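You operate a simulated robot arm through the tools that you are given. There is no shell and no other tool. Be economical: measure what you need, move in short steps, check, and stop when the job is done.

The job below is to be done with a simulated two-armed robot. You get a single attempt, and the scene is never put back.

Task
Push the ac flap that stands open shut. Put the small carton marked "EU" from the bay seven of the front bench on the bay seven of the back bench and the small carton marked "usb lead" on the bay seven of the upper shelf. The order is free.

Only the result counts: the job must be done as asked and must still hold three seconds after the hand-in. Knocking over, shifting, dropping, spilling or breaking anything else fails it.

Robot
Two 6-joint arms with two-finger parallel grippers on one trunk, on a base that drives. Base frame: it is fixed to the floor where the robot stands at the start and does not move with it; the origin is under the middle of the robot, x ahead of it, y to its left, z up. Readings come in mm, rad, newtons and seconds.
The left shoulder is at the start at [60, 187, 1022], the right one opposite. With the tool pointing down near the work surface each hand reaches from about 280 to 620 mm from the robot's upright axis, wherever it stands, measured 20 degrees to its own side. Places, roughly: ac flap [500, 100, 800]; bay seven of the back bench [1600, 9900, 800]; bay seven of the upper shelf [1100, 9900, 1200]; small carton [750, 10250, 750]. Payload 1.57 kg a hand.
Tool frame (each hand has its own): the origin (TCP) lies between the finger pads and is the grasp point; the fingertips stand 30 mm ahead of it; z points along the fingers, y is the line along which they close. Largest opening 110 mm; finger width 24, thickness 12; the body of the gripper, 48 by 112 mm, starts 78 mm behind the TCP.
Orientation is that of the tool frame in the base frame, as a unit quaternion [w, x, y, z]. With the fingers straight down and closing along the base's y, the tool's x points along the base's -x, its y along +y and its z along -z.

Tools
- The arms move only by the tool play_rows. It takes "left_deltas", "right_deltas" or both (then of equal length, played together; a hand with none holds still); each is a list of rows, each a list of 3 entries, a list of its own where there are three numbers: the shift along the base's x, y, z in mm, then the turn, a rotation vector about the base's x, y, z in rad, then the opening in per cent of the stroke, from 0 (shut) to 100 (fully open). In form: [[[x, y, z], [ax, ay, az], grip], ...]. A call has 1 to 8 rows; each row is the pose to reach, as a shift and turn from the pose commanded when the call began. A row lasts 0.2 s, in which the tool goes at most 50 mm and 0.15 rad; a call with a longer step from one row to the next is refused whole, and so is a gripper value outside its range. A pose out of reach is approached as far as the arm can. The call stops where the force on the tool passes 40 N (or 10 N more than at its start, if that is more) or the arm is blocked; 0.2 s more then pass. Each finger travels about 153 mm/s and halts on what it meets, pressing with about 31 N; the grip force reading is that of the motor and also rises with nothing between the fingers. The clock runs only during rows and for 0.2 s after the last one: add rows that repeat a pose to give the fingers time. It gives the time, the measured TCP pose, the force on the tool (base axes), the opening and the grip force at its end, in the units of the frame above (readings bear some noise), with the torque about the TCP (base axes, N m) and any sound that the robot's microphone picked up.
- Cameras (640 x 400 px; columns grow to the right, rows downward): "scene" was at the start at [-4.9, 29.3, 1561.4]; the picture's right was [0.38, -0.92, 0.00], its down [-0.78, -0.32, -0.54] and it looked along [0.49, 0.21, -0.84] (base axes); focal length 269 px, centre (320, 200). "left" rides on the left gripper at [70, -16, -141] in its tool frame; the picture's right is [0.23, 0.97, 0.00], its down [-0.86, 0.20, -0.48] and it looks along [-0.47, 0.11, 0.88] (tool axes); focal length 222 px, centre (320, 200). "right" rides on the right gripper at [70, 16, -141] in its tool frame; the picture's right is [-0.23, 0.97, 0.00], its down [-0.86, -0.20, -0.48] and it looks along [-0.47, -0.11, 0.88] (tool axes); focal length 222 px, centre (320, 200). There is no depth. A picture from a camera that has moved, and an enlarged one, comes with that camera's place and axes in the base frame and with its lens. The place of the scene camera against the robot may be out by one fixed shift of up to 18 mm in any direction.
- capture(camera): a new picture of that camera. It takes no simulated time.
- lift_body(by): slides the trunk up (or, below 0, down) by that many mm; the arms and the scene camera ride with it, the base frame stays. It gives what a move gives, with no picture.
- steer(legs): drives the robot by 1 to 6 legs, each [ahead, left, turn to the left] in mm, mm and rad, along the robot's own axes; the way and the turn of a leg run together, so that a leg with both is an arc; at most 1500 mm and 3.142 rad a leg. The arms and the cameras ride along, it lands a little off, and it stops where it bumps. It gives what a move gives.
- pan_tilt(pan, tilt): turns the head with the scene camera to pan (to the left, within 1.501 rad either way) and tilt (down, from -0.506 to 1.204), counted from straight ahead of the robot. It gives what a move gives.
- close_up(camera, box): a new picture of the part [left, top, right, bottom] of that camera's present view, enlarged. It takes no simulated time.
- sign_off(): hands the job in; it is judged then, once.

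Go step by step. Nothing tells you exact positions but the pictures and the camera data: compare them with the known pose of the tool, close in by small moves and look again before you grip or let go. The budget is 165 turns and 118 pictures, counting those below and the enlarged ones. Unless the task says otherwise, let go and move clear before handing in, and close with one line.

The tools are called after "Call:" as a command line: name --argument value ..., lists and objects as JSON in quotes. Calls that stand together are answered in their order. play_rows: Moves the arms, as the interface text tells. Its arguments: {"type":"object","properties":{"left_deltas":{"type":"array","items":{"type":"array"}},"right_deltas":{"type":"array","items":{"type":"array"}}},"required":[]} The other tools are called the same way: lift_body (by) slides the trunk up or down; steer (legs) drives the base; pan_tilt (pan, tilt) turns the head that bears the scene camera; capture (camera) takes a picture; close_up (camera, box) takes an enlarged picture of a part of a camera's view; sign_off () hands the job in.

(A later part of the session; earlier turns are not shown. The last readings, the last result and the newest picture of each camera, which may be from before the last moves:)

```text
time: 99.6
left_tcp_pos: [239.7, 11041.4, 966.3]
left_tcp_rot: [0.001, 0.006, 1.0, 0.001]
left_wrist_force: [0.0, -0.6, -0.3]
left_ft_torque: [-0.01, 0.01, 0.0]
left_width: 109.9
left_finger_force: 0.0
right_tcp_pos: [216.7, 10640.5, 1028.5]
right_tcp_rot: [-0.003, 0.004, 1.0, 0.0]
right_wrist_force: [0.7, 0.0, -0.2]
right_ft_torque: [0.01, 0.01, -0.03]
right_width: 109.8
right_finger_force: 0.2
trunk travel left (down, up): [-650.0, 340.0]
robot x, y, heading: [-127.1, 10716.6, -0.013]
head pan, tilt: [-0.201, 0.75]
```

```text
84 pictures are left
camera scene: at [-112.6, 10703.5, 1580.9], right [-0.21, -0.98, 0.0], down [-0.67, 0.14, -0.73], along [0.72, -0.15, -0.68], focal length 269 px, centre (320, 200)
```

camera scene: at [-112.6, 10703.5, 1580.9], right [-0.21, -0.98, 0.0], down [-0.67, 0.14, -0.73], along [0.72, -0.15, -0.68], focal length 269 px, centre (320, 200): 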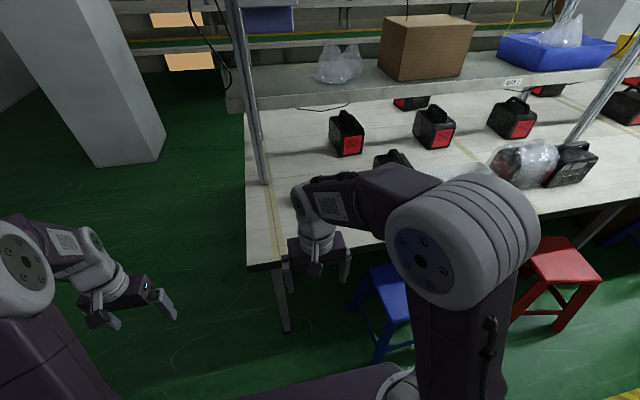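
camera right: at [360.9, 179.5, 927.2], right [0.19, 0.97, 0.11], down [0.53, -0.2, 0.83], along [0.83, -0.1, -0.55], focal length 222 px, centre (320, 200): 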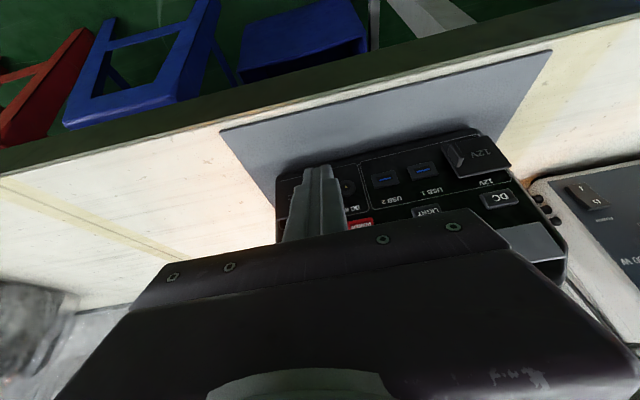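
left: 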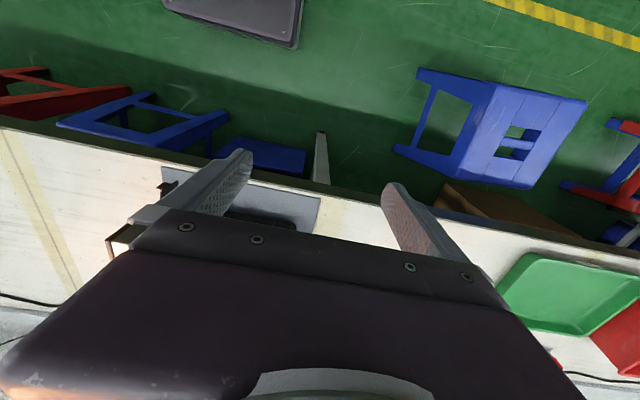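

The bench's left front corner is near [476,10846], the stool lies at y<10380, and the back aisle looks free round the bench end. I'll move in to about [150,10700], turned right 0.44, so each hand can reach one carton.

Call:
steer --legs '[[270, 0, 0], [0, 0, -0.43]]'

Call:
pan_tilt --pan 0.15 --tilt 0.85

Call:
capture --camera "scene"

Call:
capture --camera "right"

Call:
capture --camera "left"

```text
time: 102.8
left_tcp_pos: [613.2, 10855.0, 966.5]
left_tcp_rot: [-0.001, 0.219, 0.976, 0.001]
left_wrist_force: [-0.7, -0.3, 0.8]
left_ft_torque: [0.01, -0.01, 0.01]
left_width: 109.9
left_finger_force: 0.1
right_tcp_pos: [424.4, 10501.7, 1027.0]
right_tcp_rot: [-0.003, 0.218, 0.976, 0.001]
right_wrist_force: [0.1, 0.5, 0.1]
right_ft_torque: [-0.02, 0.0, -0.02]
right_width: 109.9
right_finger_force: 0.0
trunk travel left (down, up): [-650.0, 340.0]
robot x, y, heading: [148.9, 10717.6, -0.443]
head pan, tilt: [-0.201, 0.75]
```

```text
time: 103.6
left_tcp_pos: [613.0, 10855.2, 967.7]
left_tcp_rot: [0.0, 0.218, 0.976, 0.0]
left_wrist_force: [0.2, -0.5, -0.4]
left_ft_torque: [0.0, -0.01, -0.01]
left_width: 110.1
left_finger_force: 0.0
right_tcp_pos: [424.6, 10501.2, 1027.8]
right_tcp_rot: [-0.002, 0.219, 0.976, 0.002]
right_wrist_force: [0.4, 0.7, 0.6]
right_ft_torque: [0.01, 0.03, 0.0]
right_width: 110.1
right_finger_force: 0.1
trunk travel left (down, up): [-650.0, 340.0]
robot x, y, heading: [143.2, 10718.2, -0.44]
head pan, tilt: [0.15, 0.85]
```

```text
83 pictures are left
camera scene: at [158.8, 10719.9, 1572.8], right [-0.29, -0.96, 0.0], down [-0.72, 0.22, -0.66], along [0.63, -0.19, -0.75], focal length 269 px, centre (320, 200)
```

scene: 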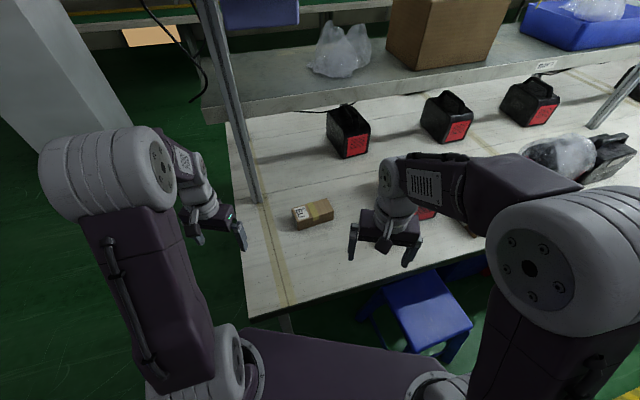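

```text
82 pictures are left
camera right: at [369.8, 10545.1, 1169.4], right [0.62, 0.78, 0.0], down [0.69, -0.55, 0.47], along [0.37, -0.29, -0.88], focal length 222 px, centre (320, 200)
```

right: 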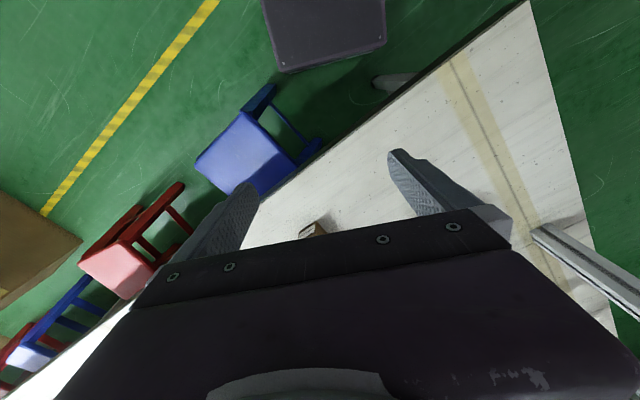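

```text
81 pictures are left
camera left: at [542.1, 10869.9, 1107.9], right [0.21, 0.98, 0.0], down [0.86, -0.19, 0.48], along [0.47, -0.1, -0.88], focal length 222 px, centre (320, 200)
```

left: 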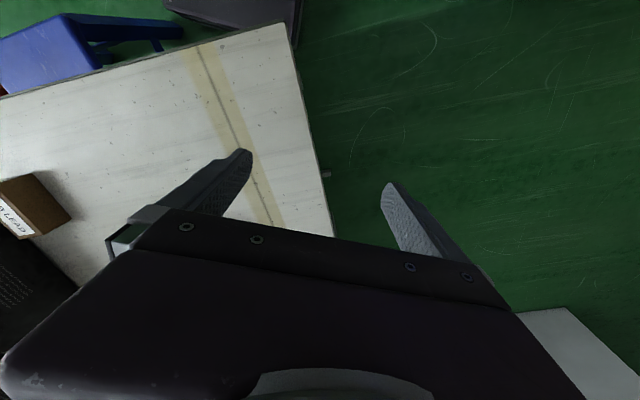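

EU is near [773,10565] and USB LEAD near [628,10377]. I'll move 35 mm closer and study both cartons' orientation.

Call:
steer --legs '[[35, 0, 0]]'

Call:
play_rows --right_deltas '[[[40, -28, 0], [0, 0, 0], 100], [[80, -56, -10], [0, 0, 0], 100], [[120, -84, -30], [0, 0, 0], 100], [[120, -84, -30], [0, 0, 0], 100]]'

Call:
capture --camera "right"

Call:
close_up --camera "scene" --box '[260, 140, 480, 280]'

```text
time: 104.5
left_tcp_pos: [642.3, 10840.3, 966.8]
left_tcp_rot: [0.001, 0.221, 0.975, -0.001]
left_wrist_force: [-0.7, 0.4, 0.2]
left_ft_torque: [0.03, -0.01, 0.03]
left_width: 110.2
left_finger_force: 0.0
right_tcp_pos: [454.7, 10486.8, 1028.4]
right_tcp_rot: [-0.001, 0.218, 0.976, 0.001]
right_wrist_force: [-0.8, 0.2, 0.1]
right_ft_torque: [0.02, -0.06, 0.01]
right_width: 110.2
right_finger_force: 0.0
trunk travel left (down, up): [-650.0, 340.0]
robot x, y, heading: [176.1, 10697.6, -0.442]
head pan, tilt: [0.15, 0.85]
```

```text
refused: row 3 steps farther than a row can; nothing moved
```

```text
80 pictures are left
camera right: at [398.4, 10531.1, 1170.2], right [0.62, 0.78, 0.0], down [0.69, -0.55, 0.47], along [0.37, -0.29, -0.88], focal length 222 px, centre (320, 200)
```

right: 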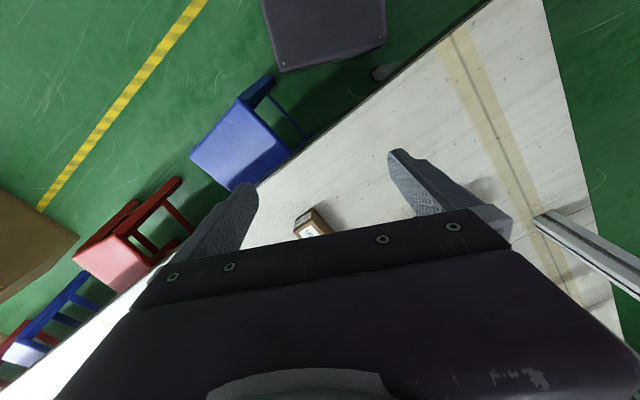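

```text
2.86 times, centred on (370, 210) of scene
camera zoom: at [186.7, 10706.6, 1572.9], right [-0.29, -0.96, 0.0], down [-0.72, 0.22, -0.66], along [0.63, -0.19, -0.75], focal length 769 px, centre (177, 171)
```

zoom: 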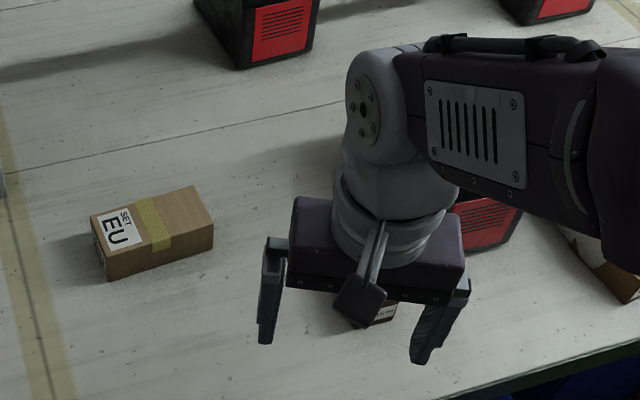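

EU is about 142×62×56 mm, long side along y, centred near [757,10567,788]. I'll bring the right hand above the USB carton to measure it.

Call:
play_rows --right_deltas '[[[35, -25, -5], [0, 0, 0], 100], [[70, -50, -10], [0, 0, 0], 100], [[105, -75, -20], [0, 0, 0], 100], [[135, -97, -30], [0, 0, 0], 100], [[150, -108, -40], [0, 0, 0], 100]]'

Call:
capture --camera "right"

Call:
capture --camera "left"

```text
time: 105.7
left_tcp_pos: [645.1, 10840.0, 966.9]
left_tcp_rot: [-0.001, 0.22, 0.976, 0.001]
left_wrist_force: [0.2, 0.7, 0.5]
left_ft_torque: [0.02, 0.0, -0.02]
left_width: 110.2
left_finger_force: 0.1
right_tcp_pos: [606.9, 10378.8, 989.3]
right_tcp_rot: [-0.003, 0.218, 0.976, 0.002]
right_wrist_force: [-0.1, -0.6, -0.1]
right_ft_torque: [0.01, 0.01, 0.03]
right_width: 110.0
right_finger_force: 0.1
trunk travel left (down, up): [-650.0, 340.0]
robot x, y, heading: [178.3, 10700.8, -0.443]
head pan, tilt: [0.15, 0.85]
```

```text
78 pictures are left
camera right: at [552.4, 10422.3, 1131.3], right [0.62, 0.78, 0.0], down [0.69, -0.55, 0.47], along [0.37, -0.29, -0.88], focal length 222 px, centre (320, 200)
```

right: 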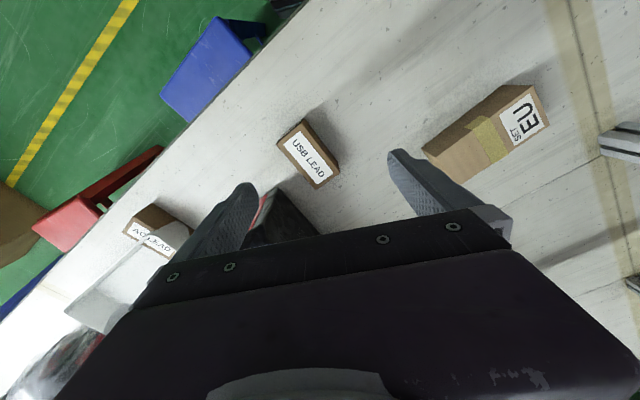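

```text
77 pictures are left
camera left: at [574.5, 10854.2, 1107.7], right [0.21, 0.98, 0.0], down [0.86, -0.19, 0.48], along [0.47, -0.1, -0.88], focal length 222 px, centre (320, 200)
```

left: 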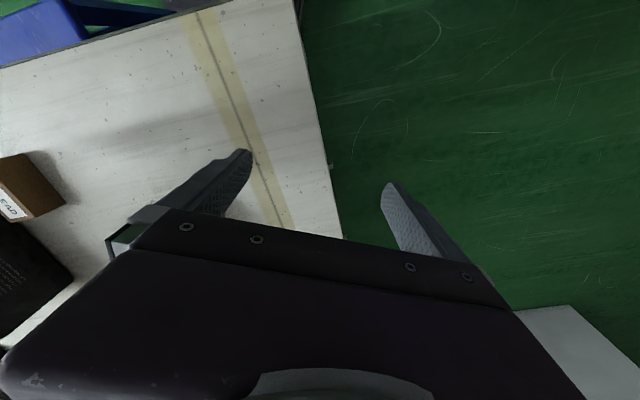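

A good view of both cartons. I'll enlarge it for exact corners.

Call:
close_up --camera "right" --box '[250, 80, 410, 210]'

Call:
close_up --camera "right" --box '[400, 60, 600, 200]'

```text
3.08 times, centred on (330, 145) of right
camera zoom: at [552.4, 10422.3, 1131.3], right [0.62, 0.78, 0.0], down [0.69, -0.55, 0.47], along [0.37, -0.29, -0.88], focal length 684 px, centre (289, 369)
```

zoom: 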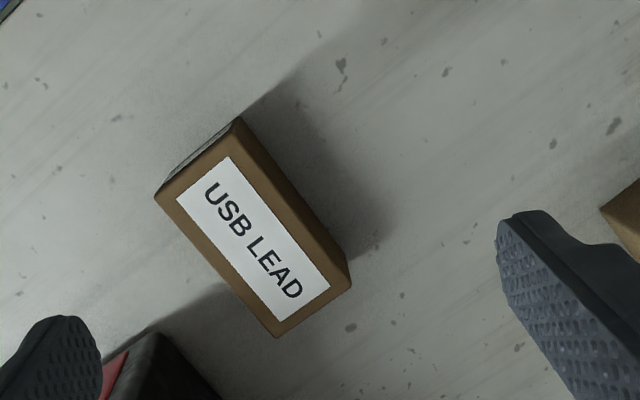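

```text
2.86 times, centred on (500, 130) of right
camera zoom: at [552.4, 10422.3, 1131.3], right [0.62, 0.78, 0.0], down [0.69, -0.55, 0.47], along [0.37, -0.29, -0.88], focal length 635 px, centre (-194, 400)
```

zoom: 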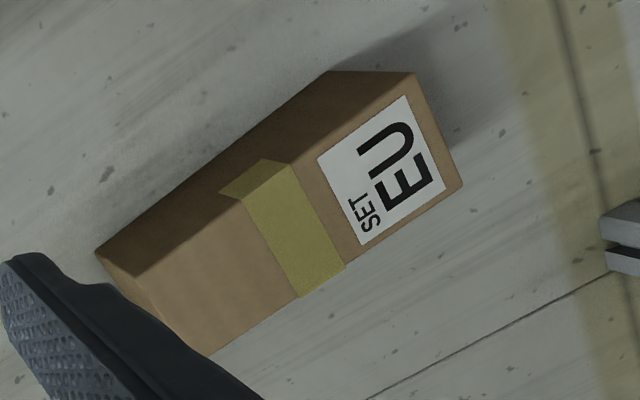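

USB LEAD is 95 (x) × 52 (y) × 40 mm, centred at [624.5,10347]. EU is centred at [761,10566], short side nearly along x. I'll square the right hand over the USB carton and drop to z≈870.

Call:
play_rows --right_deltas '[[[6, -11, -25], [0, 0, 0.147], 85], [[12, -22, -60], [0, 0, 0.294], 80], [[17.6, -32, -95], [0, 0, 0.441], 75], [[17.6, -32, -119], [0, 0, 0.441], 75], [[17.6, -32, -119], [0, 0, 0.441], 75]]'

Call:
capture --camera "right"

```text
time: 106.8
left_tcp_pos: [644.5, 10839.8, 966.9]
left_tcp_rot: [0.0, 0.219, 0.976, 0.0]
left_wrist_force: [-0.7, 0.1, -0.4]
left_ft_torque: [0.03, 0.0, 0.01]
left_width: 109.9
left_finger_force: 0.1
right_tcp_pos: [623.9, 10349.2, 866.1]
right_tcp_rot: [-0.003, -0.001, 1.0, 0.001]
right_wrist_force: [-0.1, -0.6, 0.0]
right_ft_torque: [0.0, -0.01, -0.01]
right_width: 82.4
right_finger_force: 0.0
trunk travel left (down, up): [-650.0, 340.0]
robot x, y, heading: [179.5, 10700.1, -0.442]
head pan, tilt: [0.15, 0.85]
```

```text
74 pictures are left
camera right: at [555.4, 10365.1, 1007.9], right [0.23, 0.97, 0.0], down [0.86, -0.2, 0.47], along [0.46, -0.11, -0.88], focal length 222 px, centre (320, 200)
```

right: 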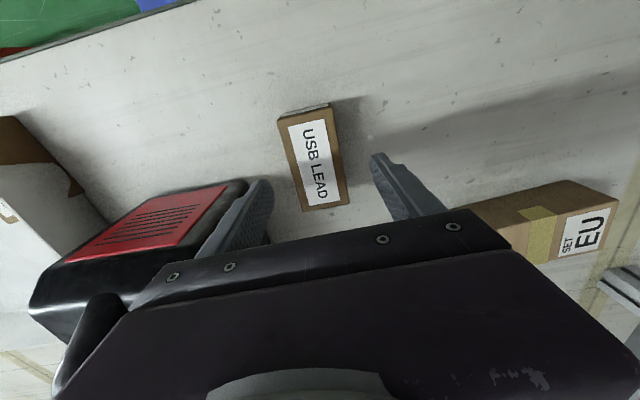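

The carton is centred under the fingers with about 40 mm clearance to the unit. I'll descend and grip.

Call:
play_rows --right_deltas '[[[-2, -3, -35], [0, 0, 0], 75], [[-2, -3, -60], [0, 0, 0], 75], [[-2, -3, -70], [0, 0, 0], 75], [[-2, -3, -70], [0, 0, 0], 30], [[-2, -3, -70], [0, 0, 0], 30], [[-2, -3, -70], [0, 0, 0], 30]]'

Call:
capture --camera "right"

```text
time: 108.2
left_tcp_pos: [644.5, 10840.0, 968.7]
left_tcp_rot: [0.0, 0.22, 0.976, 0.0]
left_wrist_force: [-0.3, 0.3, 0.0]
left_ft_torque: [-0.06, 0.01, 0.02]
left_width: 109.9
left_finger_force: 0.0
right_tcp_pos: [622.6, 10341.0, 797.6]
right_tcp_rot: [-0.004, 0.0, 1.0, 0.001]
right_wrist_force: [1.8, -0.9, 0.6]
right_ft_torque: [-0.07, -0.02, -0.01]
right_width: 49.4
right_finger_force: 31.3
trunk travel left (down, up): [-650.0, 340.0]
robot x, y, heading: [179.9, 10697.9, -0.442]
head pan, tilt: [0.15, 0.85]
```

```text
73 pictures are left
camera right: at [553.2, 10358.1, 939.5], right [0.23, 0.97, 0.0], down [0.86, -0.2, 0.47], along [0.46, -0.11, -0.88], focal length 222 px, centre (320, 200)
```

right: 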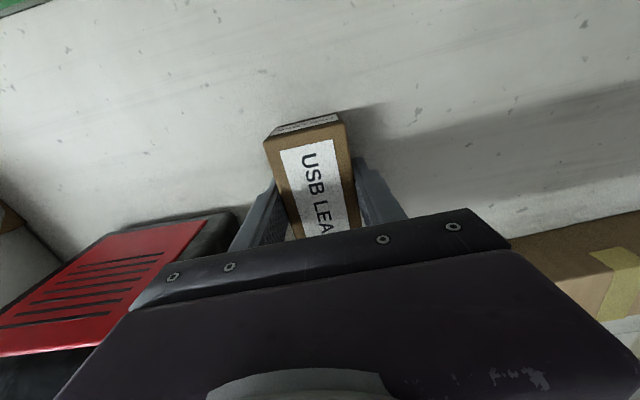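

The USB carton is gripped (49 mm, 31 N), its base 38 mm below the TCP. I'll lift it and draw it back toward the robot.

Call:
play_rows --right_deltas '[[[0, 0, 40], [0, 0, 0], 30], [[0, 0, 85], [0, 0, 0], 30], [[0, 0, 130], [0, 0, 0], 30], [[-20, 15, 165], [0, 0, 0], 30], [[-50, 40, 180], [0, 0, 0], 30], [[-80, 65, 200], [0, 0, 0], 30], [[-110, 90, 220], [0, 0, 0], 30], [[-140, 115, 230], [0, 0, 0], 30]]'

Call:
capture --camera "right"

```text
time: 110.0
left_tcp_pos: [644.3, 10839.8, 967.0]
left_tcp_rot: [0.001, 0.22, 0.976, 0.0]
left_wrist_force: [-0.5, 0.0, 0.7]
left_ft_torque: [0.01, 0.01, 0.01]
left_width: 110.2
left_finger_force: 0.0
right_tcp_pos: [481.6, 10457.6, 1027.5]
right_tcp_rot: [-0.003, 0.0, 1.0, 0.0]
right_wrist_force: [-0.3, 0.2, -1.4]
right_ft_torque: [0.01, -0.04, -0.03]
right_width: 49.6
right_finger_force: 30.9
trunk travel left (down, up): [-650.0, 340.0]
robot x, y, heading: [182.2, 10702.2, -0.442]
head pan, tilt: [0.15, 0.85]
```

```text
72 pictures are left
camera right: at [413.1, 10474.3, 1169.8], right [0.23, 0.97, 0.0], down [0.86, -0.2, 0.47], along [0.46, -0.11, -0.88], focal length 222 px, centre (320, 200)
```

right: 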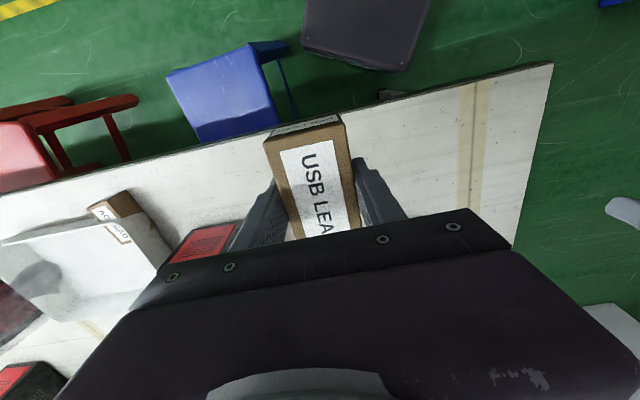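

Held well. Now I'll turn right a bit more (to −0.70) so the left hand reaches EU comfortably, and view it with the left camera.

Call:
steer --legs '[[0, 0, -0.26]]'

Call:
capture --camera "left"

```text
time: 111.3
left_tcp_pos: [665.9, 10716.8, 967.5]
left_tcp_rot: [-0.001, 0.342, 0.94, 0.0]
left_wrist_force: [0.8, 0.3, 1.0]
left_ft_torque: [-0.03, -0.03, 0.01]
left_width: 109.8
left_finger_force: 0.0
right_tcp_pos: [412.4, 10388.3, 1027.5]
right_tcp_rot: [-0.004, 0.127, 0.992, 0.001]
right_wrist_force: [0.2, 0.2, -2.0]
right_ft_torque: [-0.01, 0.01, 0.01]
right_width: 49.7
right_finger_force: 31.1
trunk travel left (down, up): [-650.0, 340.0]
robot x, y, heading: [178.2, 10698.9, -0.702]
head pan, tilt: [0.15, 0.85]
```

```text
71 pictures are left
camera left: at [600.6, 10749.3, 1107.8], right [0.45, 0.89, 0.0], down [0.78, -0.4, 0.48], along [0.43, -0.22, -0.88], focal length 222 px, centre (320, 200)
```

left: 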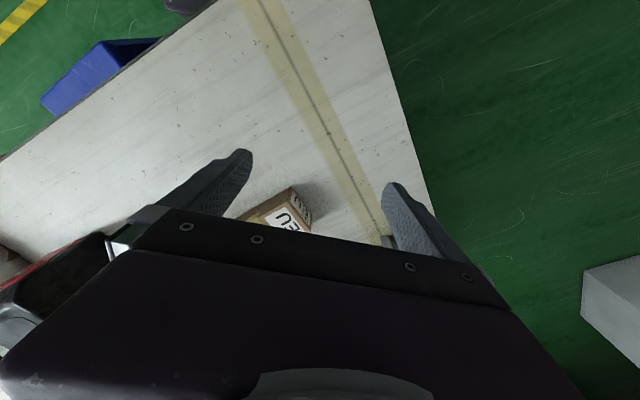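

I'll move the left hand over EU, turning it −0.79 so that it closes across the short side.

Call:
play_rows --left_deltas '[[[16, -25, 0], [0, 0, -0.132], 100], [[32, -50, 0], [0, 0, -0.264], 100], [[48, -75, 0], [0, 0, -0.395], 100], [[64, -100, -10], [0, 0, -0.527], 90], [[80, -125, -20], [0, 0, -0.659], 90], [[95, -151, -35], [0, 0, -0.79], 90], [[95, -151, -55], [0, 0, -0.79], 90]]'

Call:
capture --camera "left"

```text
time: 112.9
left_tcp_pos: [762.2, 10566.3, 913.0]
left_tcp_rot: [-0.001, 0.678, 0.735, -0.001]
left_wrist_force: [0.9, -0.3, 0.2]
left_ft_torque: [0.0, 0.0, 0.0]
left_width: 99.0
left_finger_force: 0.0
right_tcp_pos: [412.9, 10388.3, 1028.2]
right_tcp_rot: [-0.003, 0.127, 0.992, 0.001]
right_wrist_force: [-0.8, 0.1, -1.6]
right_ft_torque: [0.02, 0.03, 0.02]
right_width: 49.6
right_finger_force: 30.3
trunk travel left (down, up): [-650.0, 340.0]
robot x, y, heading: [177.7, 10699.9, -0.699]
head pan, tilt: [0.15, 0.85]
```

```text
70 pictures are left
camera left: at [739.2, 10634.7, 1053.5], right [0.95, 0.3, 0.0], down [0.27, -0.84, 0.48], along [0.15, -0.46, -0.88], focal length 222 px, centre (320, 200)
```

left: 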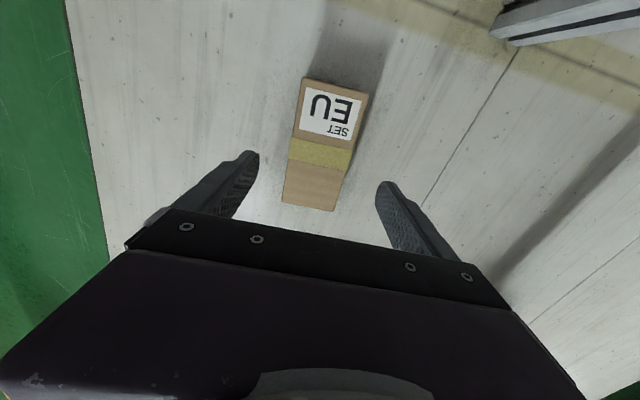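

EU's centre is [763,10564], matching the tool pose. I'll descend and grip.

Call:
play_rows --left_deltas '[[[1, -2, -40], [0, 0, 0], 90], [[1, -2, -80], [0, 0, 0.01], 90], [[1, -2, -105], [0, 0, 0.01], 90], [[1, -2, -115], [0, 0, 0.01], 90], [[1, -2, -115], [0, 0, 0.01], 40], [[1, -2, -115], [0, 0, 0.01], 40], [[1, -2, -115], [0, 0, 0.01], 40]]'

```text
time: 114.5
left_tcp_pos: [761.6, 10563.5, 795.7]
left_tcp_rot: [-0.001, 0.673, 0.739, 0.0]
left_wrist_force: [-0.2, -0.1, 0.5]
left_ft_torque: [-0.13, -0.09, 0.02]
left_width: 67.8
left_finger_force: 31.2
right_tcp_pos: [412.2, 10388.2, 1027.3]
right_tcp_rot: [-0.004, 0.127, 0.992, 0.001]
right_wrist_force: [-0.3, -0.4, -2.0]
right_ft_torque: [0.02, -0.03, 0.02]
right_width: 49.5
right_finger_force: 31.0
trunk travel left (down, up): [-650.0, 340.0]
robot x, y, heading: [181.8, 10702.6, -0.695]
head pan, tilt: [0.15, 0.85]
```

EU is gripped (68 mm, 31 N). I'll lift it and bring it back toward the robot.

Call:
play_rows --left_deltas '[[[0, 0, 40], [0, 0, 0], 40], [[0, 0, 85], [0, 0, 0], 40], [[0, 0, 130], [0, 0, 0], 40], [[-25, 20, 165], [0, 0, 0], 40], [[-55, 45, 190], [0, 0, 0], 40], [[-90, 70, 210], [0, 0, 0], 40], [[-125, 90, 220], [0, 0, 0], 40], [[-160, 110, 230], [0, 0, 0], 40]]'

Call:
capture --camera "left"

```text
time: 116.3
left_tcp_pos: [600.1, 10675.0, 1028.4]
left_tcp_rot: [0.001, 0.674, 0.739, 0.001]
left_wrist_force: [0.3, 0.8, -2.8]
left_ft_torque: [-0.04, -0.02, 0.0]
left_width: 68.0
left_finger_force: 31.4
right_tcp_pos: [410.7, 10388.8, 1027.8]
right_tcp_rot: [-0.002, 0.127, 0.992, 0.001]
right_wrist_force: [-0.7, 0.6, -1.3]
right_ft_torque: [0.01, 0.0, -0.02]
right_width: 49.7
right_finger_force: 30.8
trunk travel left (down, up): [-650.0, 340.0]
robot x, y, heading: [179.9, 10700.0, -0.698]
head pan, tilt: [0.15, 0.85]
```

```text
69 pictures are left
camera left: at [575.8, 10743.0, 1168.5], right [0.95, 0.32, 0.0], down [0.28, -0.83, 0.48], along [0.15, -0.45, -0.88], focal length 222 px, centre (320, 200)
```

left: 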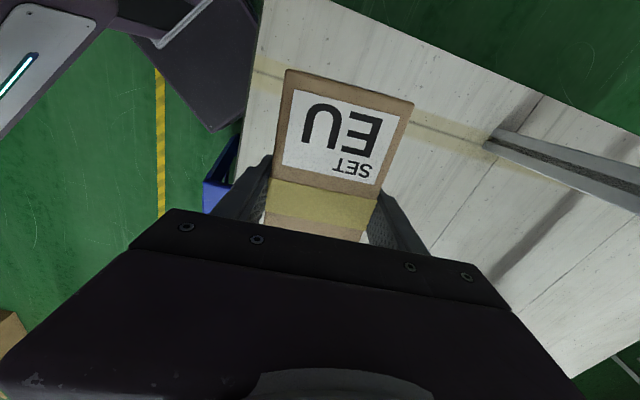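

Both cartons are held. I'll back out, square up, slide left past the bench end, and look along the side passage to the back aisle.

Call:
steer --legs '[[-350, 0, 0], [0, 0, 0.7], [0, 540, 0]]'

Call:
pan_tilt --pan 0.0 --tilt 0.45

Call:
capture --camera "scene"

```text
time: 123.1
left_tcp_pos: [262.5, 11668.2, 1028.7]
left_tcp_rot: [-0.001, 0.4, 0.916, 0.001]
left_wrist_force: [-3.3, 5.7, -1.2]
left_ft_torque: [-0.28, -0.32, -0.03]
left_width: 67.6
left_finger_force: 31.1
right_tcp_pos: [286.3, 11325.0, 1026.9]
right_tcp_rot: [-0.002, -0.198, 0.98, 0.001]
right_wrist_force: [0.7, 3.1, -0.4]
right_ft_torque: [-0.37, 0.1, -0.04]
right_width: 49.5
right_finger_force: 30.7
trunk travel left (down, up): [-650.0, 340.0]
robot x, y, heading: [-87.6, 11432.9, -0.045]
head pan, tilt: [0.15, 0.85]
```

```text
time: 124.0
left_tcp_pos: [264.8, 11670.8, 1027.8]
left_tcp_rot: [0.0, 0.401, 0.916, -0.001]
left_wrist_force: [0.2, 0.4, -2.7]
left_ft_torque: [-0.01, -0.02, -0.02]
left_width: 67.7
left_finger_force: 31.1
right_tcp_pos: [288.7, 11328.6, 1028.5]
right_tcp_rot: [-0.005, -0.198, 0.98, 0.0]
right_wrist_force: [0.5, 0.0, -0.2]
right_ft_torque: [-0.03, -0.05, -0.01]
right_width: 49.4
right_finger_force: 31.0
trunk travel left (down, up): [-650.0, 340.0]
robot x, y, heading: [-87.1, 11430.1, -0.041]
head pan, tilt: [0.0, 0.45]
```

```text
68 pictures are left
camera scene: at [-61.8, 11434.3, 1607.2], right [-0.04, -1.0, 0.0], down [-0.44, 0.02, -0.9], along [0.9, -0.04, -0.44], focal length 269 px, centre (320, 200)
```

scene: 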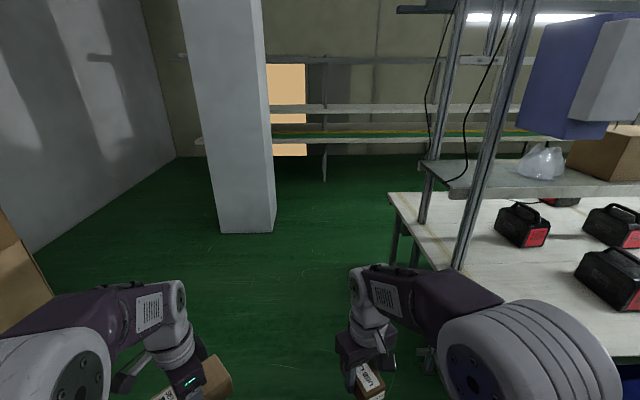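

The passage is open: pillar from [2492,11842], bench end at y≈10846, back edge x≈1720. I'll go through, then right into the back aisle, and turn to face the bench.

Call:
steer --legs '[[0, 0, 0.042], [0, -140, 0], [1500, 0, 0], [900, 0, 0], [0, -900, 0], [0, 0, -3.1]]'

Call:
capture --camera "scene"

```text
time: 148.9
left_tcp_pos: [1998.9, 10126.3, 1027.5]
left_tcp_rot: [0.001, 0.927, -0.374, 0.0]
left_wrist_force: [0.5, -0.1, -4.1]
left_ft_torque: [0.02, 0.03, -0.04]
left_width: 67.9
left_finger_force: 30.3
right_tcp_pos: [1953.9, 10466.8, 1027.6]
right_tcp_rot: [0.0, 0.974, 0.228, 0.003]
right_wrist_force: [-0.6, -0.4, -1.2]
right_ft_torque: [-0.04, 0.01, -0.01]
right_width: 49.6
right_finger_force: 30.9
trunk travel left (down, up): [-650.0, 340.0]
robot x, y, heading: [2334.9, 10388.5, -3.131]
head pan, tilt: [0.0, 0.45]
```

```text
67 pictures are left
camera scene: at [2292.8, 10385.9, 1607.3], right [-0.01, 1.0, 0.0], down [0.44, 0.01, -0.9], along [-0.9, -0.01, -0.44], focal length 269 px, centre (320, 200)
```

scene: 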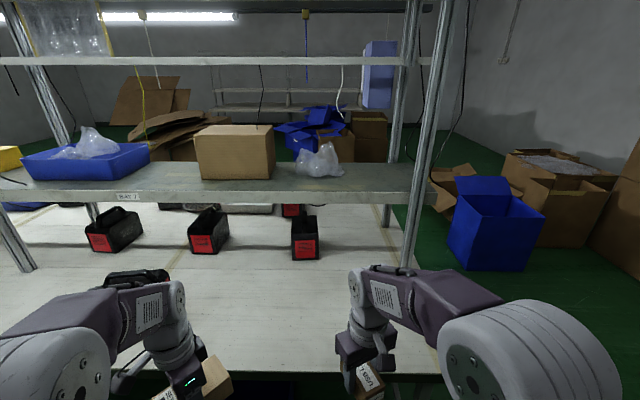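

I'm facing the back bench. Bay 7 spans about y 9010–10757 (centre ≈9880); there is free table near [1600,9950], and a free gap on the shelf between the blue bin and the brown carton near y≈9665. I'll move up for placing EU.

Call:
steer --legs '[[0, 0, -0.01], [0, 310, 0], [330, 0, 0]]'

Call:
pan_tilt --pan 0.1 --tilt 0.75

Call:
capture --camera "scene"

Call:
capture --camera "left"

```text
time: 153.1
left_tcp_pos: [1666.7, 9822.3, 1027.5]
left_tcp_rot: [0.0, 0.926, -0.379, 0.001]
left_wrist_force: [-0.1, 0.3, -4.2]
left_ft_torque: [-0.02, -0.01, 0.02]
left_width: 68.0
left_finger_force: 31.2
right_tcp_pos: [1624.2, 10163.2, 1027.0]
right_tcp_rot: [0.0, 0.975, 0.221, 0.003]
right_wrist_force: [0.3, 0.3, -0.7]
right_ft_torque: [-0.01, -0.04, 0.05]
right_width: 49.4
right_finger_force: 31.2
trunk travel left (down, up): [-650.0, 340.0]
robot x, y, heading: [2005.2, 10076.4, -3.137]
head pan, tilt: [0.0, 0.45]
```

```text
time: 153.9
left_tcp_pos: [1665.2, 9822.2, 1026.9]
left_tcp_rot: [0.0, 0.926, -0.378, 0.002]
left_wrist_force: [1.1, 0.5, -3.4]
left_ft_torque: [0.01, -0.03, 0.0]
left_width: 68.0
left_finger_force: 30.9
right_tcp_pos: [1624.9, 10163.5, 1028.3]
right_tcp_rot: [0.0, 0.975, 0.221, 0.003]
right_wrist_force: [-0.6, 0.6, -1.8]
right_ft_torque: [0.02, -0.01, 0.01]
right_width: 49.7
right_finger_force: 31.0
trunk travel left (down, up): [-650.0, 340.0]
robot x, y, heading: [2007.5, 10080.3, -3.131]
head pan, tilt: [0.099, 0.75]
```

```text
66 pictures are left
camera scene: at [1971.7, 10070.6, 1580.9], right [-0.1, 0.99, 0.0], down [0.68, 0.07, -0.73], along [-0.73, -0.07, -0.68], focal length 269 px, centre (320, 200)
```

scene: 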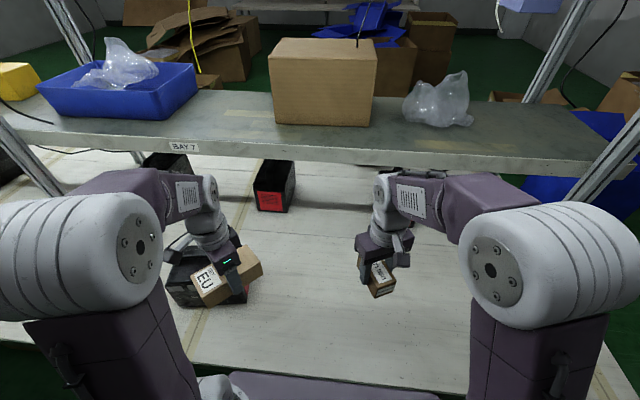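

```text
65 pictures are left
camera left: at [1725.1, 9785.0, 1167.9], right [-0.52, -0.85, 0.0], down [-0.75, 0.46, 0.48], along [-0.41, 0.25, -0.88], focal length 222 px, centre (320, 200)
```

left: 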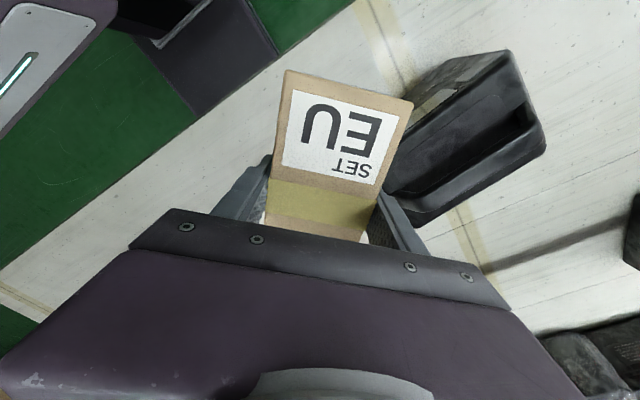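

A unit stands at x 1420–1590, y<9810; the table right of it is free. I'll carry EU to above [1575,9990], turning it +0.78 so its long side runs along x.

Call:
play_rows --left_deltas '[[[-12, 25, 0], [0, 0, 0.13], 40], [[-25, 50, 0], [0, 0, 0.26], 40], [[-38, 75, 0], [0, 0, 0.39], 40], [[-52, 105, 0], [0, 0, 0.52], 40], [[-70, 135, 0], [0, 0, 0.65], 40], [[-90, 166, -10], [0, 0, 0.78], 40], [[-90, 166, -50], [0, 0, 0.78], 40], [[-90, 166, -90], [0, 0, 0.78], 40]]'

Call:
capture --camera "left"

Call:
capture --camera "scene"

```text
time: 155.7
left_tcp_pos: [1574.2, 9989.4, 937.0]
left_tcp_rot: [0.001, 1.0, 0.002, 0.001]
left_wrist_force: [0.8, -0.2, -2.8]
left_ft_torque: [-0.03, -0.01, 0.04]
left_width: 67.7
left_finger_force: 30.9
right_tcp_pos: [1623.7, 10164.7, 1026.5]
right_tcp_rot: [0.0, 0.975, 0.221, 0.004]
right_wrist_force: [-0.8, -0.5, -1.0]
right_ft_torque: [0.04, -0.02, -0.01]
right_width: 49.8
right_finger_force: 30.9
trunk travel left (down, up): [-650.0, 340.0]
robot x, y, heading: [2000.7, 10078.9, -3.138]
head pan, tilt: [0.099, 0.75]
```

```text
64 pictures are left
camera left: at [1642.9, 10006.2, 1078.5], right [0.23, -0.97, 0.0], down [-0.85, -0.2, 0.48], along [-0.46, -0.11, -0.88], focal length 222 px, centre (320, 200)
```

left: 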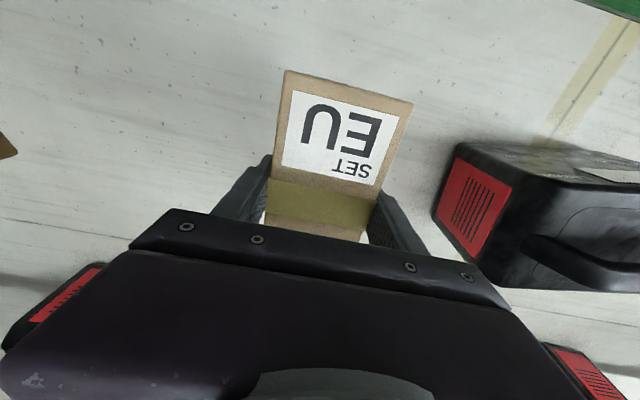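

```text
63 pictures are left
camera scene: at [1970.5, 10070.9, 1580.8], right [-0.1, 0.99, 0.0], down [0.68, 0.07, -0.73], along [-0.73, -0.08, -0.68], focal length 269 px, centre (320, 200)
```

scene: 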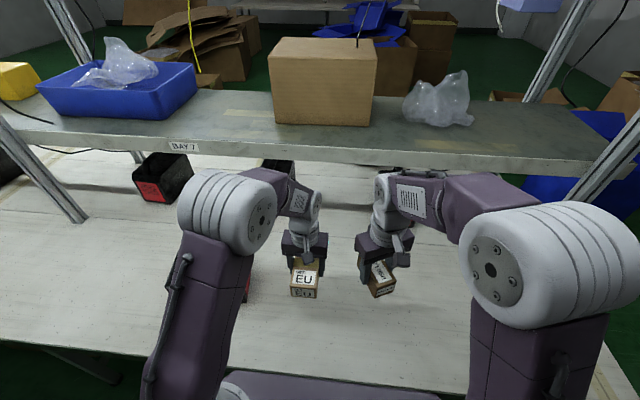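

The table below is clear, with the nearest unit over 100 mm away. I'll lower EU to the table and release.

Call:
play_rows --left_deltas '[[[0, 0, -40], [0, 0, 0], 40], [[0, 0, -80], [0, 0, 0], 40], [[0, 0, -110], [0, 0, 0], 40], [[0, 0, -125], [0, 0, 0], 40], [[0, 0, -134], [0, 0, 0], 40], [[0, 0, -139], [0, 0, 0], 40]]'

```text
time: 157.1
left_tcp_pos: [1575.7, 9990.1, 796.7]
left_tcp_rot: [0.0, 1.0, 0.002, 0.001]
left_wrist_force: [0.1, 0.7, -3.5]
left_ft_torque: [0.0, 0.01, 0.03]
left_width: 67.8
left_finger_force: 31.1
right_tcp_pos: [1625.4, 10164.0, 1028.7]
right_tcp_rot: [0.001, 0.975, 0.221, 0.004]
right_wrist_force: [0.0, -0.3, -0.8]
right_ft_torque: [0.03, -0.02, 0.02]
right_width: 49.5
right_finger_force: 31.3
trunk travel left (down, up): [-650.0, 340.0]
robot x, y, heading: [2000.8, 10076.5, -3.135]
head pan, tilt: [0.099, 0.75]
```

It isn't touching yet (the weight is still on the wrist), so I'll go down millimetre by millimetre.

Call:
play_rows --left_deltas '[[[0, 0, -1], [0, 0, 0], 40], [[0, 0, -2], [0, 0, 0], 40], [[0, 0, -3], [0, 0, 0], 40]]'

```text
time: 157.9
left_tcp_pos: [1574.8, 9990.2, 797.1]
left_tcp_rot: [0.0, 1.0, 0.003, -0.001]
left_wrist_force: [-2.6, 2.8, 14.0]
left_ft_torque: [0.02, -0.89, 0.09]
left_width: 68.2
left_finger_force: 30.6
right_tcp_pos: [1626.0, 10164.1, 1027.8]
right_tcp_rot: [0.001, 0.975, 0.222, 0.003]
right_wrist_force: [0.2, -0.3, -0.8]
right_ft_torque: [0.01, -0.02, 0.0]
right_width: 49.5
right_finger_force: 31.0
trunk travel left (down, up): [-650.0, 340.0]
robot x, y, heading: [2002.0, 10076.5, -3.136]
head pan, tilt: [0.099, 0.75]
```

EU rests on the table (14 N upward). I'll release it and lift clear.

Call:
play_rows --left_deltas '[[[0, 0, 1], [0, 0, 0], 70], [[0, 0, 1], [0, 0, 0], 90], [[0, 0, 1], [0, 0, 0], 90], [[0, 0, 40], [0, 0, 0], 90], [[0, 0, 85], [0, 0, 0], 90], [[0, 0, 130], [0, 0, 0], 90], [[10, -20, 170], [0, 0, 0], 90], [[30, -50, 200], [0, 0, 0], 90]]'

Call:
capture --camera "left"

Call:
capture --camera "scene"

```text
time: 159.7
left_tcp_pos: [1606.5, 9938.4, 995.8]
left_tcp_rot: [0.001, 1.0, 0.003, 0.0]
left_wrist_force: [0.5, -0.6, 0.7]
left_ft_torque: [-0.03, 0.03, -0.03]
left_width: 99.1
left_finger_force: 0.1
right_tcp_pos: [1626.3, 10164.0, 1028.4]
right_tcp_rot: [0.001, 0.975, 0.222, 0.004]
right_wrist_force: [-0.9, 0.5, -1.8]
right_ft_torque: [-0.02, 0.02, -0.01]
right_width: 49.7
right_finger_force: 30.8
trunk travel left (down, up): [-650.0, 340.0]
robot x, y, heading: [2006.3, 10075.4, -3.136]
head pan, tilt: [0.099, 0.75]
```

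```text
62 pictures are left
camera left: at [1675.7, 9954.6, 1137.1], right [0.23, -0.97, 0.0], down [-0.85, -0.2, 0.48], along [-0.47, -0.11, -0.88], focal length 222 px, centre (320, 200)
```

left: 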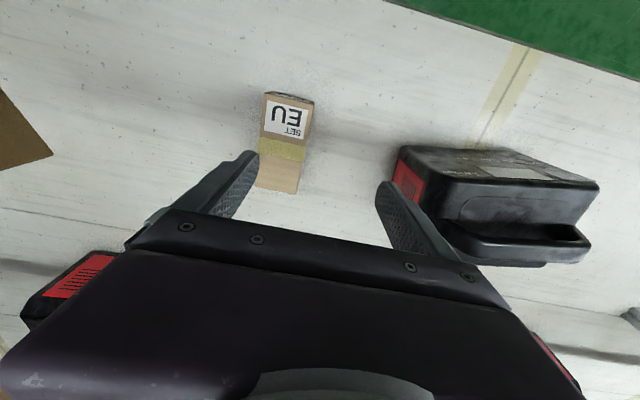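

```text
61 pictures are left
camera scene: at [1974.1, 10069.8, 1580.8], right [-0.1, 0.99, 0.0], down [0.68, 0.07, -0.73], along [-0.73, -0.07, -0.68], focal length 269 px, centre (320, 200)
```

scene: 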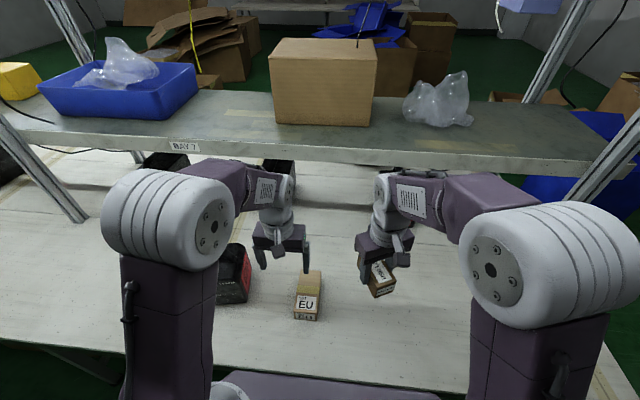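

EU stands well on the back bench. To reach deep onto the shelf I'll set the USB carton down on free table at [1600,10190] and regrip it with the tool pitched forward; first I square it and lower it.

Call:
play_rows --right_deltas '[[[-9, 9, -30], [0, 0, -0.147], 30], [[-18, 18, -70], [0, 0, -0.294], 30], [[-26, 26, -110], [0, 0, -0.443], 30], [[-26, 26, -150], [0, 0, -0.443], 30], [[-26, 26, -190], [0, 0, -0.443], 30], [[-26, 26, -215], [0, 0, -0.443], 30], [[-26, 26, -226], [0, 0, -0.443], 30]]'

Call:
capture --camera "right"

```text
time: 161.3
left_tcp_pos: [1606.0, 9938.7, 994.7]
left_tcp_rot: [0.0, 1.0, 0.001, 0.001]
left_wrist_force: [-0.9, -0.1, -0.3]
left_ft_torque: [0.01, -0.03, -0.01]
left_width: 99.1
left_finger_force: 0.1
right_tcp_pos: [1600.7, 10190.0, 800.7]
right_tcp_rot: [0.001, 1.0, 0.002, 0.004]
right_wrist_force: [0.2, -0.3, -1.9]
right_ft_torque: [0.03, -0.03, 0.02]
right_width: 49.5
right_finger_force: 31.0
trunk travel left (down, up): [-650.0, 340.0]
robot x, y, heading: [2005.2, 10074.3, -3.139]
head pan, tilt: [0.099, 0.75]
```

```text
60 pictures are left
camera right: at [1669.3, 10175.0, 941.4], right [-0.22, -0.97, 0.0], down [-0.86, 0.2, 0.47], along [-0.46, 0.1, -0.88], focal length 222 px, centre (320, 200)
```

right: 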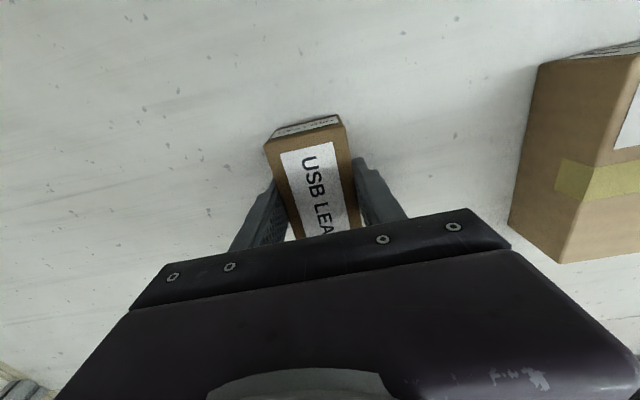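

I'll touch down and release.

Call:
play_rows --right_deltas '[[[0, 0, -1], [0, 0, 0], 30], [[0, 0, -2], [0, 0, 0], 30], [[0, 0, -3], [0, 0, 0], 30], [[0, 0, -4], [0, 0, 0], 30]]'

```text
time: 162.3
left_tcp_pos: [1606.6, 9940.3, 996.0]
left_tcp_rot: [0.0, 1.0, 0.002, 0.0]
left_wrist_force: [-0.4, -0.3, 0.3]
left_ft_torque: [0.03, 0.0, -0.02]
left_width: 99.1
left_finger_force: 0.1
right_tcp_pos: [1598.9, 10189.7, 797.8]
right_tcp_rot: [0.002, 1.0, 0.002, 0.003]
right_wrist_force: [1.4, 2.6, 9.1]
right_ft_torque: [0.38, -0.1, 0.03]
right_width: 49.9
right_finger_force: 31.0
trunk travel left (down, up): [-650.0, 340.0]
robot x, y, heading: [2001.5, 10077.4, -3.137]
head pan, tilt: [0.099, 0.75]
```

It's on the table. I'll open, lift, and start pitching the tool forward.

Call:
play_rows --right_deltas '[[[0, 0, 1], [0, 0, 0], 75], [[0, 0, 1], [0, 0, 0], 75], [[0, 0, 40], [0, 0, 0], 75], [[10, 0, 70], [0, 0, 0], 75], [[20, 0, 70], [0, 0.15, 0], 75], [[30, 0, 70], [0, 0.3, 0], 75], [[30, 0, 70], [0, 0.45, 0], 75], [[30, 0, 70], [0, 0.6, 0], 75]]'

Call:
play_rows --right_deltas '[[[0, 0, 0], [0, 0.12, 0], 75], [[0, 0, 0], [0, 0.25, 0], 75], [[0, 0, 0], [0, 0.25, 0], 75]]'

Call:
capture --camera "right"

```text
time: 164.1
left_tcp_pos: [1603.6, 9939.7, 994.0]
left_tcp_rot: [0.0, 1.0, 0.002, 0.001]
left_wrist_force: [-0.5, 0.3, 0.6]
left_ft_torque: [0.0, -0.08, -0.04]
left_width: 98.9
left_finger_force: 0.0
right_tcp_pos: [1610.4, 10182.5, 862.1]
right_tcp_rot: [-0.001, 0.957, 0.004, -0.291]
right_wrist_force: [-0.6, -0.3, 0.0]
right_ft_torque: [0.0, -0.02, 0.03]
right_width: 82.4
right_finger_force: 0.1
right hand out of reach, approached as far as the arm can: row 6, 8
trunk travel left (down, up): [-650.0, 340.0]
robot x, y, heading: [2005.0, 10079.0, -3.14]
head pan, tilt: [0.099, 0.75]
```

```text
time: 164.9
left_tcp_pos: [1605.0, 9939.1, 995.8]
left_tcp_rot: [0.0, 1.0, 0.001, 0.001]
left_wrist_force: [0.2, -1.0, 0.0]
left_ft_torque: [-0.01, -0.02, -0.02]
left_width: 98.9
left_finger_force: 0.1
right_tcp_pos: [1579.3, 10159.8, 898.2]
right_tcp_rot: [0.0, 0.914, 0.002, -0.406]
right_wrist_force: [-0.1, 0.0, -0.1]
right_ft_torque: [-0.01, -0.03, 0.01]
right_width: 82.7
right_finger_force: 0.1
right hand out of reach, approached as far as the arm can: row 1, 2, 3
trunk travel left (down, up): [-650.0, 340.0]
robot x, y, heading: [2003.3, 10075.2, -3.145]
head pan, tilt: [0.099, 0.75]
```

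```text
59 pictures are left
camera right: at [1731.0, 10143.7, 940.1], right [-0.15, -0.97, 0.17], down [-0.22, 0.2, 0.96], along [-0.96, 0.11, -0.24], focal length 222 px, centre (320, 200)
```

right: 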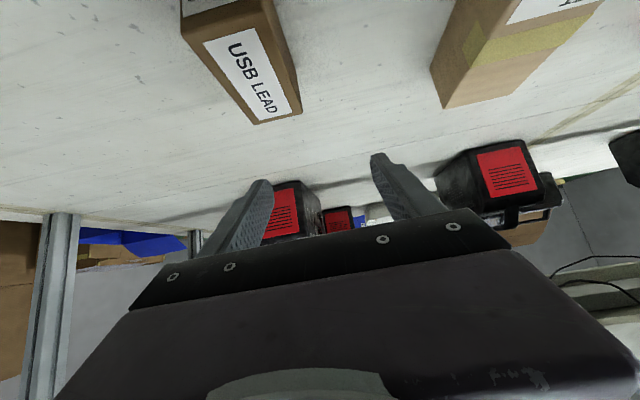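

The pitched tool is too close to my body here. I'll raise the hand a bit and back the robot off by 170 mm.

Call:
play_rows --right_deltas '[[[0, 0, 40], [0, 0, 0], 75], [[0, 0, 40], [0, 0, 0], 75]]'

Call:
steer --legs '[[-170, 0, 0]]'

Call:
capture --camera "right"

```text
time: 165.5
left_tcp_pos: [1605.2, 9939.5, 995.4]
left_tcp_rot: [0.001, 1.0, 0.002, 0.001]
left_wrist_force: [-0.4, 0.1, -0.9]
left_ft_torque: [-0.02, 0.02, -0.02]
left_width: 99.0
left_finger_force: 0.1
right_tcp_pos: [1569.9, 10154.4, 935.8]
right_tcp_rot: [-0.001, 0.913, 0.002, -0.409]
right_wrist_force: [0.0, -0.4, 0.5]
right_ft_torque: [0.02, -0.03, -0.02]
right_width: 82.7
right_finger_force: 0.1
right hand out of reach, approached as far as the arm can: row 1, 2
trunk travel left (down, up): [-650.0, 340.0]
robot x, y, heading: [2002.2, 10072.7, -3.138]
head pan, tilt: [0.099, 0.75]
```

```text
time: 166.9
left_tcp_pos: [1780.3, 9938.7, 995.2]
left_tcp_rot: [0.0, 1.0, 0.003, 0.001]
left_wrist_force: [-0.1, -0.3, -0.7]
left_ft_torque: [-0.04, 0.0, -0.03]
left_width: 99.1
left_finger_force: 0.2
right_tcp_pos: [1744.2, 10154.7, 936.1]
right_tcp_rot: [0.001, 0.913, 0.004, -0.409]
right_wrist_force: [0.5, 0.6, -0.5]
right_ft_torque: [-0.01, 0.02, 0.02]
right_width: 82.6
right_finger_force: 0.0
trunk travel left (down, up): [-650.0, 340.0]
robot x, y, heading: [2177.9, 10079.8, -3.133]
head pan, tilt: [0.099, 0.75]
```

```text
58 pictures are left
camera right: at [1897.2, 10139.5, 977.4], right [-0.14, -0.98, 0.17], down [-0.21, 0.2, 0.96], along [-0.97, 0.1, -0.24], focal length 222 px, centre (320, 200)
```

right: 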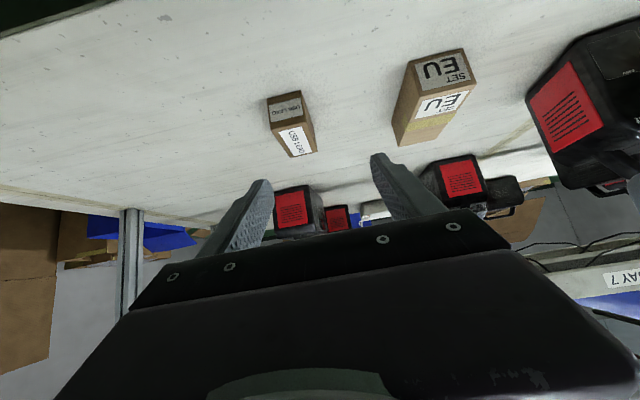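

I'll check where the commanded pose settles now that it's in reach.

Call:
play_rows --right_deltas '[[[0, 0, 0], [0, 0, 0], 75], [[0, 0, 0], [0, 0, 0], 75]]'

```text
time: 167.6
left_tcp_pos: [1781.4, 9939.5, 995.6]
left_tcp_rot: [0.001, 1.0, 0.004, -0.001]
left_wrist_force: [-0.3, 0.4, 0.8]
left_ft_torque: [-0.01, 0.0, -0.01]
left_width: 99.0
left_finger_force: 0.1
right_tcp_pos: [1746.2, 10154.7, 936.9]
right_tcp_rot: [0.0, 0.913, 0.004, -0.409]
right_wrist_force: [0.6, -0.4, -0.1]
right_ft_torque: [-0.03, 0.03, -0.02]
right_width: 82.4
right_finger_force: 0.0
trunk travel left (down, up): [-650.0, 340.0]
robot x, y, heading: [2179.5, 10077.5, -3.136]
head pan, tilt: [0.099, 0.75]
```

Now I'll bring the pitched hand over the USB carton and check its alignment.

Call:
play_rows --right_deltas '[[[-37, 9, -14], [0, 0, 0], 75], [[-74, 18, -28], [0, 0, 0], 75], [[-110, 27, -42], [0, 0, 0], 75], [[-143, 35, -56], [0, 0, 0], 75], [[-143, 35, -80], [0, 0, 0], 75]]'

Call:
capture --camera "right"

```text
time: 168.8
left_tcp_pos: [1780.5, 9938.3, 995.1]
left_tcp_rot: [0.0, 1.0, 0.003, 0.0]
left_wrist_force: [0.4, 0.5, 0.7]
left_ft_torque: [0.0, 0.03, 0.03]
left_width: 98.7
left_finger_force: 0.1
right_tcp_pos: [1599.8, 10190.2, 855.7]
right_tcp_rot: [0.0, 0.912, 0.004, -0.409]
right_wrist_force: [0.8, -0.1, 0.3]
right_ft_torque: [0.0, 0.0, -0.02]
right_width: 82.1
right_finger_force: 0.1
trunk travel left (down, up): [-650.0, 340.0]
robot x, y, heading: [2180.5, 10078.1, -3.134]
head pan, tilt: [0.099, 0.75]
```

```text
57 pictures are left
camera right: at [1752.9, 10176.1, 897.7], right [-0.14, -0.98, 0.17], down [-0.21, 0.2, 0.96], along [-0.97, 0.1, -0.24], focal length 222 px, centre (320, 200)
```

right: 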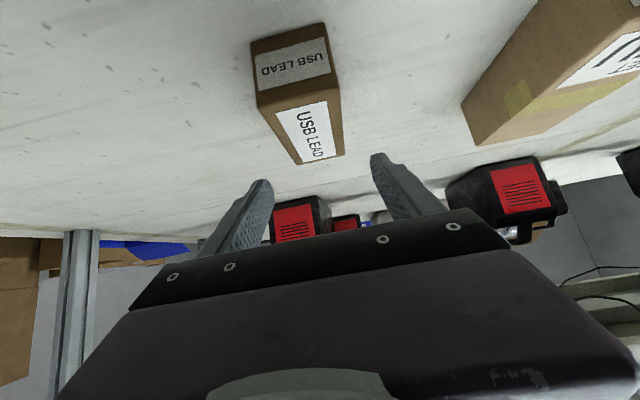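

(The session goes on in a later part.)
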